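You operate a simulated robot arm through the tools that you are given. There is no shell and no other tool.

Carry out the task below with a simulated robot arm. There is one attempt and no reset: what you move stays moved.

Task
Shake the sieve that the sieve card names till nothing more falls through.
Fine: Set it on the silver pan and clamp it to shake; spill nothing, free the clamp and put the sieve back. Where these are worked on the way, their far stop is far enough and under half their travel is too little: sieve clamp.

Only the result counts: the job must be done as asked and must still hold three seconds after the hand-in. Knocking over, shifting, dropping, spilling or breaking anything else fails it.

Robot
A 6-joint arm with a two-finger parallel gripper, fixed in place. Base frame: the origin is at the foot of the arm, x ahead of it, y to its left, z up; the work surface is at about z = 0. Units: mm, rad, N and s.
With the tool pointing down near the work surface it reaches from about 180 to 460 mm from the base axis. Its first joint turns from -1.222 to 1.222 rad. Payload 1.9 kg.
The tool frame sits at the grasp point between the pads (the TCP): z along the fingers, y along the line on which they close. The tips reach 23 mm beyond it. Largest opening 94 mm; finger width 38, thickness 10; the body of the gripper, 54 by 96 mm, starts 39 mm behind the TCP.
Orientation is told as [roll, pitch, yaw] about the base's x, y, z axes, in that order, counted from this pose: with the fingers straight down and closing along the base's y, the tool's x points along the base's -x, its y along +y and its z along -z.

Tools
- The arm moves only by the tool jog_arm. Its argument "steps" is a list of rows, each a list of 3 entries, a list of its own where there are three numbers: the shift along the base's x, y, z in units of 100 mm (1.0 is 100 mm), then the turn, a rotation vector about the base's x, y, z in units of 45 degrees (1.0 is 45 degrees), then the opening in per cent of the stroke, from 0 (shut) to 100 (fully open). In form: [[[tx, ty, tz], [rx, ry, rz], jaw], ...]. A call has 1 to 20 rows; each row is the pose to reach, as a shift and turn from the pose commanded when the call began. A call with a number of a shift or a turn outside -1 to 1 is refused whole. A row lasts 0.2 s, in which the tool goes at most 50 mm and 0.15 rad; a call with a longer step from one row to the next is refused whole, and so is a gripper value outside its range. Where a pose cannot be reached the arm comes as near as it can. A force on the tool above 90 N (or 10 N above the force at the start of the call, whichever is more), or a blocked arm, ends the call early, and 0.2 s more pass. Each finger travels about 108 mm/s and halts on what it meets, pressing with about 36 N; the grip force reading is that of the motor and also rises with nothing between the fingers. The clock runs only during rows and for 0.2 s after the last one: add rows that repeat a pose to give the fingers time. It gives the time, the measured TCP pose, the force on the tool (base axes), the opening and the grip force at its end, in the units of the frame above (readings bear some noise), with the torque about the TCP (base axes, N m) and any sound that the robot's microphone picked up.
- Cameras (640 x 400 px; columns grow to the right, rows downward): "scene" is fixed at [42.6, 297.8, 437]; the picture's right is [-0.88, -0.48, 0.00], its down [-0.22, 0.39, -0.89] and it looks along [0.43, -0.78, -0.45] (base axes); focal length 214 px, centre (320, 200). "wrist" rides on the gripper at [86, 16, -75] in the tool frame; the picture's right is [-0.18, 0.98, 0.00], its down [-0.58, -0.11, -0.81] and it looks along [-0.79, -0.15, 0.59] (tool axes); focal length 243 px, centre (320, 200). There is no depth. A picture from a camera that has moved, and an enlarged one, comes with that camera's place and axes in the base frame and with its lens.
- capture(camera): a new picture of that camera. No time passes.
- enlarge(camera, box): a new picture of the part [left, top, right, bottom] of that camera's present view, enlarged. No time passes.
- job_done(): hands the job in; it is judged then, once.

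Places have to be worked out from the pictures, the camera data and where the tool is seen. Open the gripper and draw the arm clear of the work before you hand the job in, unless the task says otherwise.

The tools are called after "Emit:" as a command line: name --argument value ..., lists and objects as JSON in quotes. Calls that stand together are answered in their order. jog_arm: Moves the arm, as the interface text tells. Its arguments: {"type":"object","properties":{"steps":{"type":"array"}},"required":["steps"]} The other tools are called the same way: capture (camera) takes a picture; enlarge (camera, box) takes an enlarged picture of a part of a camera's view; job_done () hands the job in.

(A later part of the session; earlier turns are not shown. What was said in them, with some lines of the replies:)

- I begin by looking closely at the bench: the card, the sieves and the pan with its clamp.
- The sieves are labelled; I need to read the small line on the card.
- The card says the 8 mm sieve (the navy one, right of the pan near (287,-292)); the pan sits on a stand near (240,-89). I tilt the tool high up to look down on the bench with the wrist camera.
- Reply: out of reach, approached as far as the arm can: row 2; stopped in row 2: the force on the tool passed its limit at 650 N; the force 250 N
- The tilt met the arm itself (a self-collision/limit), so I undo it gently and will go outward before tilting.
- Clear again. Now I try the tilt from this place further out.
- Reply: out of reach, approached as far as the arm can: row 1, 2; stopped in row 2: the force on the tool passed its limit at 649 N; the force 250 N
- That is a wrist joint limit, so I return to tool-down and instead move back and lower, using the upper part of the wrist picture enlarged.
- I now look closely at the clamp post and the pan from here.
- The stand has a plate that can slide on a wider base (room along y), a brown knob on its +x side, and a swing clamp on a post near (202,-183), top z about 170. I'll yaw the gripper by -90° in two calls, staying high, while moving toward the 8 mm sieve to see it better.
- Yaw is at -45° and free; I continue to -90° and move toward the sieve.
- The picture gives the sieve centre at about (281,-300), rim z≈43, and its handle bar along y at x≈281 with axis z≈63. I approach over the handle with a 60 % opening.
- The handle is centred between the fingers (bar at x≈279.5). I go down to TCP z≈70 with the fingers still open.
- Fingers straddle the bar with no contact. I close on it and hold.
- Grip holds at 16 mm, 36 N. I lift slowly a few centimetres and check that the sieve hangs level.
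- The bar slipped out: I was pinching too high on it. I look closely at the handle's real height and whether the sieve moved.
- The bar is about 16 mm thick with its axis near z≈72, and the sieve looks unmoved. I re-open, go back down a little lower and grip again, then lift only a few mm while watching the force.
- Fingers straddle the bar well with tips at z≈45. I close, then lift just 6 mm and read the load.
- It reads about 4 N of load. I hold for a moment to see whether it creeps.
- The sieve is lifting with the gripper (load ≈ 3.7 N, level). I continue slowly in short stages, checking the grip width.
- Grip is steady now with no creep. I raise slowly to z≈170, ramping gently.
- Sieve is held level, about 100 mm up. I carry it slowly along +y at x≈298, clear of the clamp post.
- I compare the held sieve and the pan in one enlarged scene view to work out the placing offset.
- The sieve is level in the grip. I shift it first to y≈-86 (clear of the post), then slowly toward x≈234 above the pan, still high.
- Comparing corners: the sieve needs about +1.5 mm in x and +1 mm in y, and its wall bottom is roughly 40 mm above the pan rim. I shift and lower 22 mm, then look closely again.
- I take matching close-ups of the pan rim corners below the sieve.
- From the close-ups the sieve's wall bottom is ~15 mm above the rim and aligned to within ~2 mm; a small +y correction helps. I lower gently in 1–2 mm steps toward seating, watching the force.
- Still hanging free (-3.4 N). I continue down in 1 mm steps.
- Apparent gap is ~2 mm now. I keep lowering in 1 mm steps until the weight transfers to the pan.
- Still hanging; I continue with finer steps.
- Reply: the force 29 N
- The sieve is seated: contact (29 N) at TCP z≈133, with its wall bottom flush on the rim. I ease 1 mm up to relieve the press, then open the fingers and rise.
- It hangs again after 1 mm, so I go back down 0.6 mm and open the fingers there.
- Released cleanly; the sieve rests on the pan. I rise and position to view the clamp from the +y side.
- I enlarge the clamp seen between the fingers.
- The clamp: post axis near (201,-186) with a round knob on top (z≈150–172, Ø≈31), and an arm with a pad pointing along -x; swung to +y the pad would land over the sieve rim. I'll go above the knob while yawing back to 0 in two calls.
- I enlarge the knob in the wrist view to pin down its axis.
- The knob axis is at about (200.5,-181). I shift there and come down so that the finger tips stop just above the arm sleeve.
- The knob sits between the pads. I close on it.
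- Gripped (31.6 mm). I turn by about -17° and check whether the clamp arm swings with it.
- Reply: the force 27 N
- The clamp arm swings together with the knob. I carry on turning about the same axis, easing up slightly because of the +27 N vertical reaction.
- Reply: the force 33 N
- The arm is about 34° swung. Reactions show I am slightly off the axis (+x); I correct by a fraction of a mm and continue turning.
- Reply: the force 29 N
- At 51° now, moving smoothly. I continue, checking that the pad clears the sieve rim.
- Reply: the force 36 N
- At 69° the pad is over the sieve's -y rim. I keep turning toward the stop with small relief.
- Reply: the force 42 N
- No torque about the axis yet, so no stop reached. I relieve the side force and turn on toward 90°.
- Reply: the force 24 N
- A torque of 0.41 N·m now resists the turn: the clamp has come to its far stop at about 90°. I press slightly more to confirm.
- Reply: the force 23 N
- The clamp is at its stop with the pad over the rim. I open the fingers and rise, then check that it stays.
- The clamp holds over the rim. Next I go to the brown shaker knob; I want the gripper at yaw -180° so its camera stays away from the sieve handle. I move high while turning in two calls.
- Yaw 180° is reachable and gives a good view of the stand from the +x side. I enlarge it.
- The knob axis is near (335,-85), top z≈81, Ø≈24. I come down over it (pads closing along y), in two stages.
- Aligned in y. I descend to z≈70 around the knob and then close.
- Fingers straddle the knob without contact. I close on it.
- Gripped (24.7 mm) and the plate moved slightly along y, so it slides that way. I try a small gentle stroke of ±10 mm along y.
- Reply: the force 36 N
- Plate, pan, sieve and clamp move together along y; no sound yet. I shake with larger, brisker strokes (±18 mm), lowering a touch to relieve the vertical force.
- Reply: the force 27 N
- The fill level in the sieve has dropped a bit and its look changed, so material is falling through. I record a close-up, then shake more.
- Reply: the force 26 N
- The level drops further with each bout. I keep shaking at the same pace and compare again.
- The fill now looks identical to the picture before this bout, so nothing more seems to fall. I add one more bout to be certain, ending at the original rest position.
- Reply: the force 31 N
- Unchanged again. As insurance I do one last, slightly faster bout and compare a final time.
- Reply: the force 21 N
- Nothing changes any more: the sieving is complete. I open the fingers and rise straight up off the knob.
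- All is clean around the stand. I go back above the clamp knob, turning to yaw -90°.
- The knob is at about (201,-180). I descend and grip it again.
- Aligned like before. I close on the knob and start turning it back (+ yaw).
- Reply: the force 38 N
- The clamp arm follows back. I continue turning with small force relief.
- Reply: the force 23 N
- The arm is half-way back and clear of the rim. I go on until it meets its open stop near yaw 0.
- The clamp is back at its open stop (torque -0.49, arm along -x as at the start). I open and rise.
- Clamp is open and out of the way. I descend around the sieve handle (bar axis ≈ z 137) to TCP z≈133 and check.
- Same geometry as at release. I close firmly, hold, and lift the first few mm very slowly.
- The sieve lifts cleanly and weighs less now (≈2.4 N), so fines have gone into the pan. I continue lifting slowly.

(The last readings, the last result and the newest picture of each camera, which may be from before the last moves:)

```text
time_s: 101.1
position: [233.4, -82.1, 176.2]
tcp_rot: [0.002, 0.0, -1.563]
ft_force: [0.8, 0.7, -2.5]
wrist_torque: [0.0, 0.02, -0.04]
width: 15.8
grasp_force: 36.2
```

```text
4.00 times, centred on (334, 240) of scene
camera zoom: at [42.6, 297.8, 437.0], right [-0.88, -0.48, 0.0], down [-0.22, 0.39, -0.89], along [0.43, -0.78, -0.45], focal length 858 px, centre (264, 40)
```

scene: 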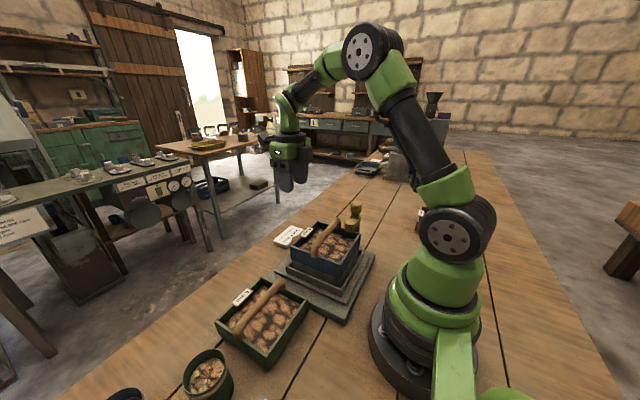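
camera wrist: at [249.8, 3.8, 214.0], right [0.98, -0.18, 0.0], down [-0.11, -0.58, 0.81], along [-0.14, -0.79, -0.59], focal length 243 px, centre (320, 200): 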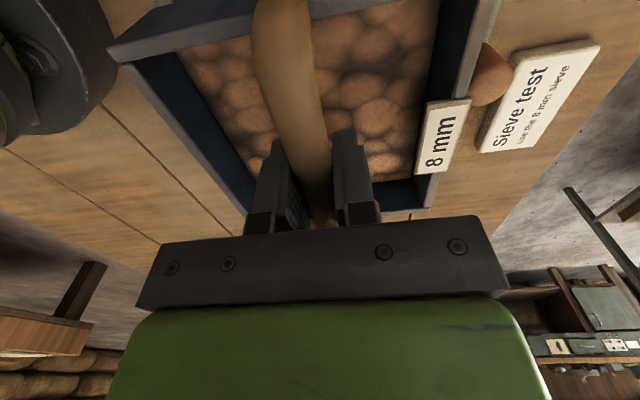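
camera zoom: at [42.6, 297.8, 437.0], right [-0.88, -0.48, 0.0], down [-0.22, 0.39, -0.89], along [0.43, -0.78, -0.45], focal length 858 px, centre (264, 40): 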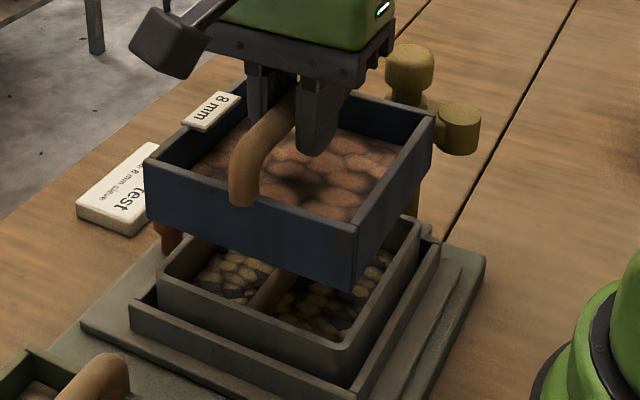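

The pan now holds the fines. I carry the sieve back: first outward to x≈298, then along -y.

Emit:
jog_arm --steps '[[[0.02, 0, 0], [0, 0, 0], 0], [[0.06, 0, 0], [0, 0, 0], 0], [[0.11, 0, 0], [0, 0, 0], 0], [[0.17, 0, 0], [0, 0, 0], 0], [[0.23, 0, 0], [0, 0, 0], 0], [[0.29, 0, 0], [0, 0, 0], 0], [[0.35, 0, 0], [0, 0, 0], 0], [[0.41, 0, 0], [0, 0, 0], 0], [[0.47, 0, 0], [0, 0, 0], 0], [[0.53, 0, 0], [0, 0, 0], 0], [[0.58, 0, 0], [0, 0, 0], 0], [[0.62, 0, 0], [0, 0, 0], 0], [[0.64, 0, 0], [0, 0, 0], 0]]'

Emit:
jog_arm --steps '[[[0, -0.02, 0], [0, 0, 0], 0], [[0, -0.06, 0], [0, 0, 0], 0], [[0, -0.11, 0], [0, 0, 0], 0], [[0, -0.17, 0], [0, 0, 0], 0], [[0, -0.23, 0], [0, 0, 0], 0], [[0, -0.3, 0], [0, 0, 0], 0], [[0, -0.37, 0], [0, 0, 0], 0], [[0, -0.44, 0], [0, 0, 0], 0], [[0, -0.51, 0], [0, 0, 0], 0], [[0, -0.58, 0], [0, 0, 0], 0], [[0, -0.65, 0], [0, 0, 0], 0], [[0, -0.72, 0], [0, 0, 0], 0], [[0, -0.79, 0], [0, 0, 0], 0], [[0, -0.86, 0], [0, 0, 0], 0], [[0, -0.92, 0], [0, 0, 0], 0], [[0, -0.97, 0], [0, 0, 0], 0], [[0, -1.0, 0], [0, 0, 0], 0]]'

Emit:
jog_arm --steps '[[[0, -0.02, 0], [0, 0, 0], 0], [[0, -0.06, 0], [0, 0, 0], 0], [[0, -0.11, 0], [0, 0, 0], 0], [[0, -0.17, 0], [0, 0, 0], 0], [[0, -0.23, 0], [0, 0, 0], 0], [[0, -0.3, 0], [0, 0, 0], 0], [[0, -0.37, 0], [0, 0, 0], 0], [[0, -0.44, 0], [0, 0, 0], 0], [[0, -0.51, 0], [0, 0, 0], 0], [[0, -0.58, 0], [0, 0, 0], 0], [[0, -0.65, 0], [0, 0, 0], 0], [[0, -0.72, 0], [0, 0, 0], 0], [[0, -0.79, 0], [0, 0, 0], 0], [[0, -0.86, 0], [0, 0, 0], 0], [[0, -0.92, 0], [0, 0, 0], 0], [[0, -0.97, 0], [0, 0, 0], 0], [[0, -1.0, 0], [0, 0, 0], 0]]'

Emit:
capture --camera "scene"

Emit:
capture --camera "wrist"

```text
time_s: 103.9
position: [298.3, -82.1, 175.3]
tcp_rot: [0.0, 0.001, -1.563]
ft_force: [0.4, 0.4, -2.8]
wrist_torque: [0.01, 0.0, 0.02]
width: 16.0
grasp_force: 36.4
```

```text
time_s: 107.5
position: [298.9, -183.1, 176.7]
tcp_rot: [0.001, -0.001, -1.566]
ft_force: [0.0, -0.6, -2.4]
wrist_torque: [0.0, 0.01, 0.01]
width: 16.0
grasp_force: 35.9
```

```text
time_s: 111.1
position: [297.9, -283.4, 176.2]
tcp_rot: [0.001, -0.001, -1.566]
ft_force: [-0.1, 0.3, -2.5]
wrist_torque: [-0.03, -0.02, 0.01]
width: 16.0
grasp_force: 35.7
```

```text
taken
```

scene: 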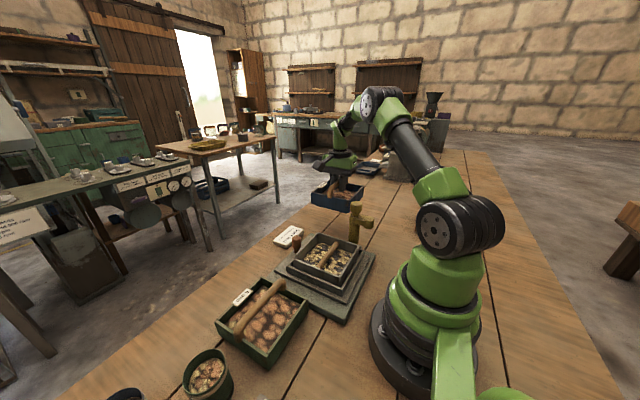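

```text
taken
camera wrist: at [314.4, -196.5, 250.8], right [0.98, -0.18, 0.0], down [-0.11, -0.58, 0.81], along [-0.14, -0.79, -0.59], focal length 243 px, centre (320, 200)
```

wrist: 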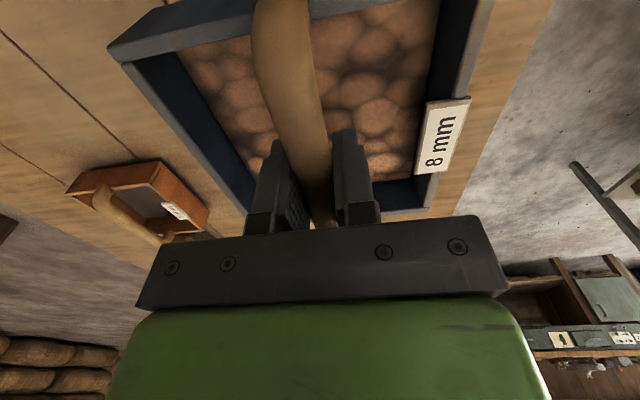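

The sieve is still held identically. I move to above its original spot (279.4, -299.5) and lower to z≈95.

Emit:
jog_arm --steps '[[[-0.02, -0.02, 0], [0, 0, 0], 0], [[-0.06, -0.05, 0], [0, 0, 0], 0], [[-0.1, -0.09, -0.01], [0, 0, 0], 0], [[-0.14, -0.12, -0.03], [0, 0, 0], 0], [[-0.17, -0.15, -0.07], [0, 0, 0], 0], [[-0.187, -0.163, -0.12], [0, 0, 0], 0], [[-0.187, -0.163, -0.18], [0, 0, 0], 0], [[-0.187, -0.163, -0.24], [0, 0, 0], 0], [[-0.187, -0.163, -0.3], [0, 0, 0], 0], [[-0.187, -0.163, -0.36], [0, 0, 0], 0], [[-0.187, -0.163, -0.42], [0, 0, 0], 0], [[-0.187, -0.163, -0.48], [0, 0, 0], 0], [[-0.187, -0.163, -0.54], [0, 0, 0], 0], [[-0.187, -0.163, -0.6], [0, 0, 0], 0], [[-0.187, -0.163, -0.66], [0, 0, 0], 0], [[-0.187, -0.163, -0.72], [0, 0, 0], 0], [[-0.187, -0.163, -0.77], [0, 0, 0], 0], [[-0.187, -0.163, -0.8], [0, 0, 0], 0], [[-0.187, -0.163, -0.81], [0, 0, 0], 0]]'

Emit:
enlarge --camera "scene" --box '[300, 190, 396, 250]'

```text
time_s: 115.1
position: [279.1, -298.2, 95.8]
tcp_rot: [0.0, -0.001, -1.567]
ft_force: [-0.1, 0.4, -2.8]
wrist_torque: [0.03, 0.0, -0.02]
width: 16.2
grasp_force: 36.3
```

```text
6.67 times, centred on (348, 220) of scene
camera zoom: at [42.6, 297.8, 437.0], right [-0.88, -0.48, 0.0], down [-0.22, 0.39, -0.89], along [0.43, -0.78, -0.45], focal length 1430 px, centre (133, 67)
```

zoom: 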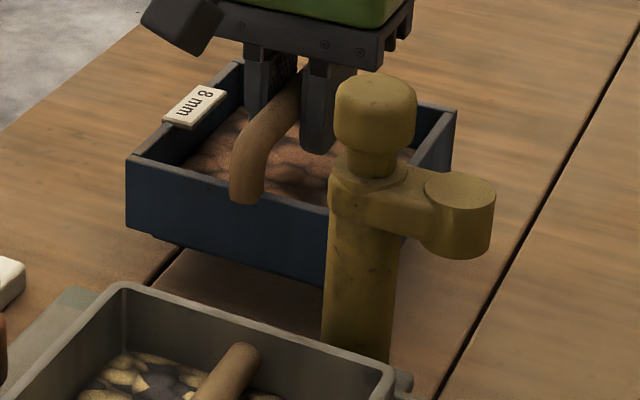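

Matches the original lift picture to within about 1 mm. I lower slowly to near the bench.

Emit:
jog_arm --steps '[[[0.005, 0, -0.03], [0, 0, 0], 0], [[0.005, 0, -0.07], [0, 0, 0], 0], [[0.005, 0, -0.11], [0, 0, 0], 0], [[0.005, 0, -0.15], [0, 0, 0], 0], [[0.005, 0, -0.18], [0, 0, 0], 0], [[0.005, 0, -0.21], [0, 0, 0], 0], [[0.005, 0, -0.23], [0, 0, 0], 0], [[0.005, 0, -0.245], [0, 0, 0], 0], [[0.005, 0, -0.25], [0, 0, 0], 0]]'

Emit:
enlarge --camera "scene" --box '[300, 190, 396, 250]'

```text
time_s: 117.1
position: [280.2, -298.1, 70.3]
tcp_rot: [0.004, -0.001, -1.566]
ft_force: [0.4, -0.8, -2.1]
wrist_torque: [0.02, -0.02, -0.01]
width: 16.2
grasp_force: 36.1
```

```text
6.67 times, centred on (348, 220) of scene
camera zoom: at [42.6, 297.8, 437.0], right [-0.88, -0.48, 0.0], down [-0.22, 0.39, -0.89], along [0.43, -0.78, -0.45], focal length 1430 px, centre (133, 67)
```

zoom: 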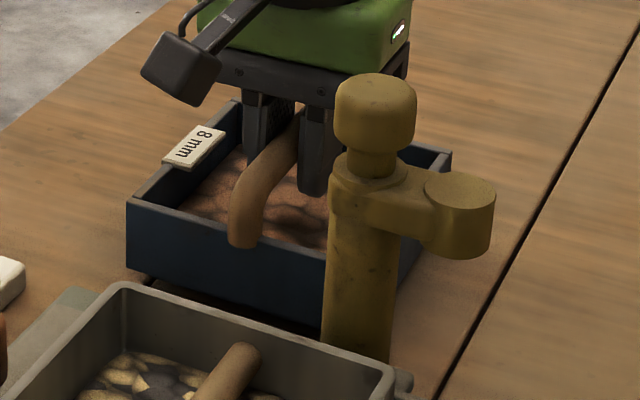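

Still hanging about 2 mm above the bench. I lower in 0.5–1 mm steps until the weight transfers.

Emit:
jog_arm --steps '[[[0, -0.008, -0.005], [0, 0, 0], 0], [[0, -0.008, -0.01], [0, 0, 0], 0], [[0, -0.008, -0.015], [0, 0, 0], 0], [[0, -0.008, -0.015], [0, 0, 0], 0]]'

```text
time_s: 118.1
position: [279.6, -299.7, 70.7]
tcp_rot: [0.0, 0.0, -1.566]
ft_force: [0.7, -0.2, -3.1]
wrist_torque: [0.0, -0.02, 0.0]
width: 16.0
grasp_force: 35.8
```

Emit:
jog_arm --steps '[[[0, 0, -0.005], [0, 0, 0], 0], [[0, 0, -0.01], [0, 0, 0], 0], [[0, 0, -0.01], [0, 0, 0], 0]]'

```text
time_s: 118.9
position: [279.8, -299.3, 68.0]
tcp_rot: [0.002, 0.001, -1.565]
ft_force: [0.9, -0.6, -1.9]
wrist_torque: [-0.01, 0.0, -0.01]
width: 16.3
grasp_force: 36.0
```

The reading is still about -2 to -3 N, so it is hanging just above the bench; I take a further 0.5 mm at a time.

Emit:
jog_arm --steps '[[[0, 0, -0.005], [0, 0, 0], 0], [[0, 0, -0.005], [0, 0, 0], 0]]'

```text
time_s: 119.5
position: [278.9, -301.4, 68.0]
tcp_rot: [0.002, -0.001, -1.566]
ft_force: [0.0, 0.2, -1.8]
wrist_torque: [0.0, 0.04, 0.02]
width: 15.9
grasp_force: 35.7
```

Load is easing slightly; another 0.5 mm.

Emit:
jog_arm --steps '[[[0, 0, -0.005], [0, 0, 0], 0], [[0, 0, -0.005], [0, 0, 0], 0]]'

Emit:
enlarge --camera "scene" --box '[300, 190, 396, 250]'

```text
time_s: 120.1
position: [279.8, -300.5, 67.1]
tcp_rot: [0.002, 0.0, -1.566]
ft_force: [1.2, 0.6, 4.4]
wrist_torque: [0.29, 0.0, -0.08]
width: 16.1
grasp_force: 35.5
```

```text
6.67 times, centred on (348, 220) of scene
camera zoom: at [42.6, 297.8, 437.0], right [-0.88, -0.48, 0.0], down [-0.22, 0.39, -0.89], along [0.43, -0.78, -0.45], focal length 1430 px, centre (133, 67)
```

zoom: 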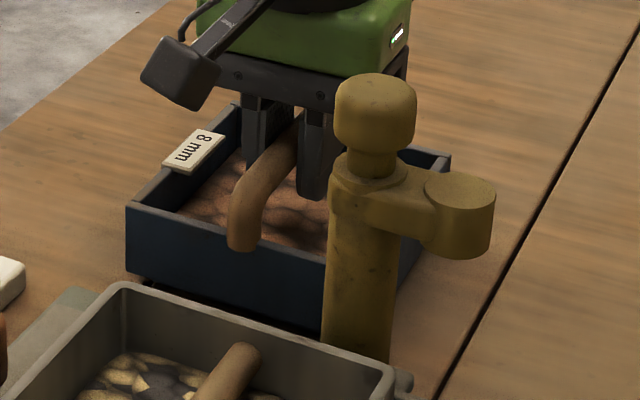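

The bench now bears the sieve (+4.4 N). I open the fingers gently and rise straight up.

Emit:
jog_arm --steps '[[[0, 0, 0], [0, 0, 0], 30], [[0, 0, 0], [0, 0, 0], 55], [[0, 0, 0], [0, 0, 0], 55], [[0, 0, 0.1], [0, 0, 0], 55], [[0, 0, 0.35], [0, 0, 0], 55], [[0, 0, 0.65], [0, 0, 0], 55], [[0, 0, 1.0], [0, 0, 0], 55]]'

Emit:
enlarge --camera "scene" --box '[300, 190, 396, 250]'

Emit:
capture --camera "wrist"

```text
time_s: 121.7
position: [280.4, -301.1, 166.3]
tcp_rot: [-0.001, -0.001, -1.564]
ft_force: [0.2, 0.5, 0.0]
wrist_torque: [0.0, 0.01, 0.0]
width: 52.0
grasp_force: 0.1
```

```text
6.67 times, centred on (348, 220) of scene
camera zoom: at [42.6, 297.8, 437.0], right [-0.88, -0.48, 0.0], down [-0.22, 0.39, -0.89], along [0.43, -0.78, -0.45], focal length 1430 px, centre (133, 67)
```

zoom: 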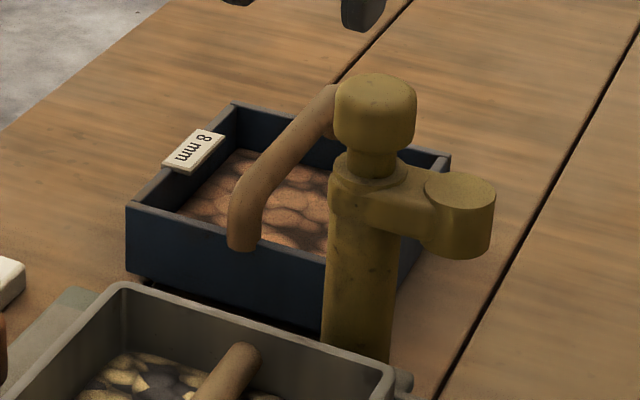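

```text
taken
camera wrist: at [297.2, -214.5, 240.9], right [0.98, -0.18, 0.0], down [-0.11, -0.58, 0.81], along [-0.14, -0.79, -0.59], focal length 243 px, centre (320, 200)
```

wrist: 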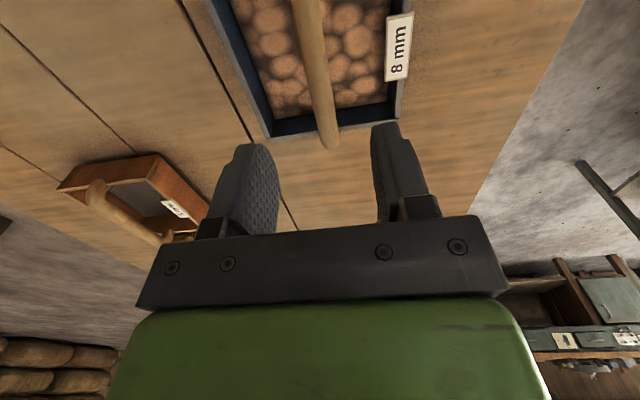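

The sieve stands exactly at its original place. I rise further, open fully and draw the arm clear, then check the whole scene.

Emit:
jog_arm --steps '[[[-0.05, 0.1, 0.3], [0, 0, 0], 80], [[-0.1, 0.25, 0.55], [0, 0, 0], 100], [[-0.15, 0.45, 0.8], [0, 0, 0], 100], [[-0.2, 0.65, 1.0], [0, 0, 0], 100], [[-0.2, 0.65, 1.0], [0, 0, 0], 100]]'

Emit:
capture --camera "scene"

Emit:
enlarge --camera "scene" --box '[250, 190, 410, 330]'

Emit:
enlarge --camera "scene" --box '[280, 225, 376, 285]'

Emit:
capture --camera "wrist"

```text
time_s: 122.9
position: [259.3, -235.5, 267.3]
tcp_rot: [0.0, 0.001, -1.566]
ft_force: [-0.2, 0.3, 0.2]
wrist_torque: [0.0, 0.02, 0.0]
width: 93.9
grasp_force: 0.1
```

```text
taken
```

scene: 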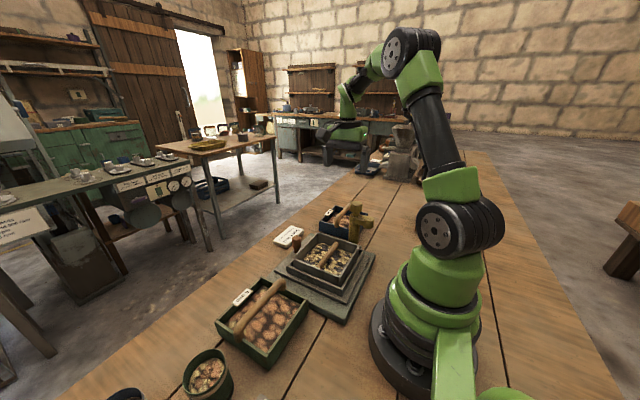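

```text
2.86 times, centred on (330, 260) of scene
camera zoom: at [42.6, 297.8, 437.0], right [-0.88, -0.48, 0.0], down [-0.22, 0.39, -0.89], along [0.43, -0.78, -0.45], focal length 613 px, centre (291, 29)
```

zoom: 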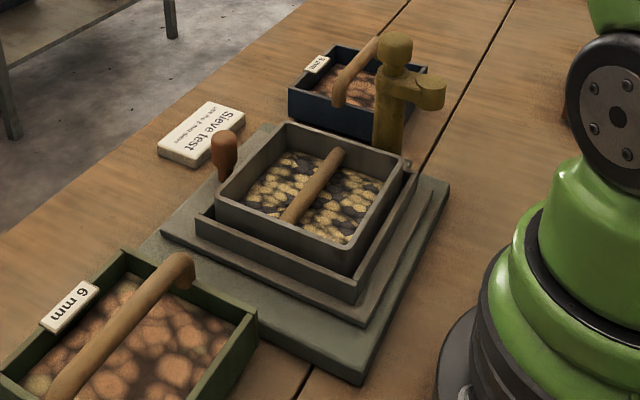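

```text
6.67 times, centred on (328, 255) of scene
camera zoom: at [42.6, 297.8, 437.0], right [-0.88, -0.48, 0.0], down [-0.22, 0.39, -0.89], along [0.43, -0.78, -0.45], focal length 1430 px, centre (267, -167)
```

zoom: 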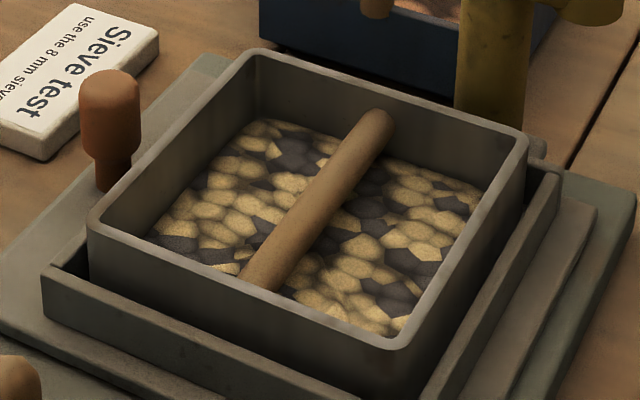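

```text
taken
camera wrist: at [275.8, -148.3, 341.7], right [0.98, -0.18, 0.0], down [-0.11, -0.58, 0.81], along [-0.14, -0.79, -0.59], focal length 243 px, centre (320, 200)
```

wrist: 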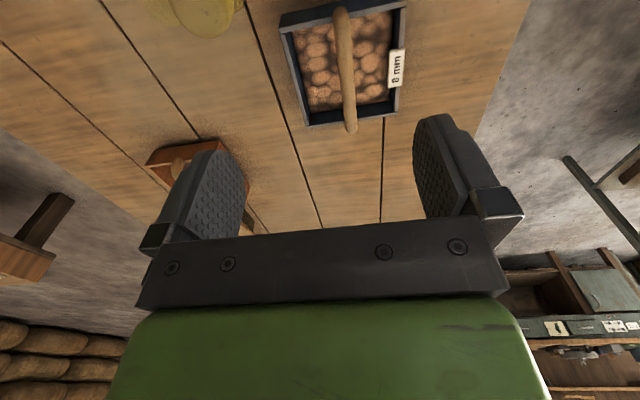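

Pan holds the fines, sieve is back, clamp is open, and nothing is spilled. I draw the arm further up and clear before handing in.

Emit:
jog_arm --steps '[[[0, 0.1, 0.3], [0, 0, 0], 100], [[0, 0.3, 0.6], [0, 0, 0], 100], [[0, 0.55, 0.9], [0, 0, 0], 100], [[0, 0.8, 1.0], [0, 0, 0], 100], [[0, 0.9, 1.0], [0, 0, 0], 100]]'

Emit:
capture --camera "scene"

```text
time_s: 124.1
position: [258.6, -145.6, 366.9]
tcp_rot: [-0.001, 0.001, -1.565]
ft_force: [0.4, 0.2, 0.0]
wrist_torque: [0.0, -0.01, -0.01]
width: 94.3
grasp_force: 0.0
```

```text
taken
```

scene: 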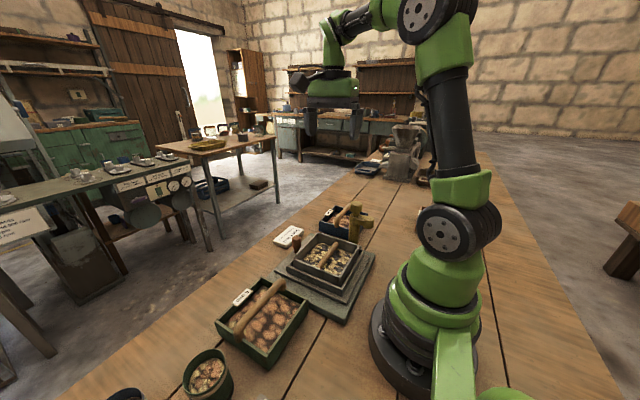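

The arm is clear with its gripper open, the sieve is in its place, the clamp is free and the fines are in the pan. I hand the job in.

Emit:
job_done

```text
The job is handed in.
```

The job is handed in. I shook the 8 mm sieve named on the card until its contents stopped changing, then put it back where it stood.

- **Shaking:** the sieve sat on the silver pan, clamped with the swing clamp turned to its far stop. I slid the plate back and forth by the brown knob in five bouts, after one small test stroke. The fill dropped during the first bouts and looked the same through the last three. The microphone reported no sound, so I judged this from the pictures.
- **Result:** the fines are in the pan, and the sieve felt about 1 N lighter when I lifted it off.
- **Put back:** the clamp is open against its other stop. In the scene picture the sieve is within about a millimetre of its original place. I see no spill, and nothing else looks shifted.

**Slip at the start:** on my first grip, the sieve's handle slipped out as I raised the arm. The sieve did not appear to move, and I gripped it again and lifted more slowly.

The gripper is open and the arm is clear of the work.
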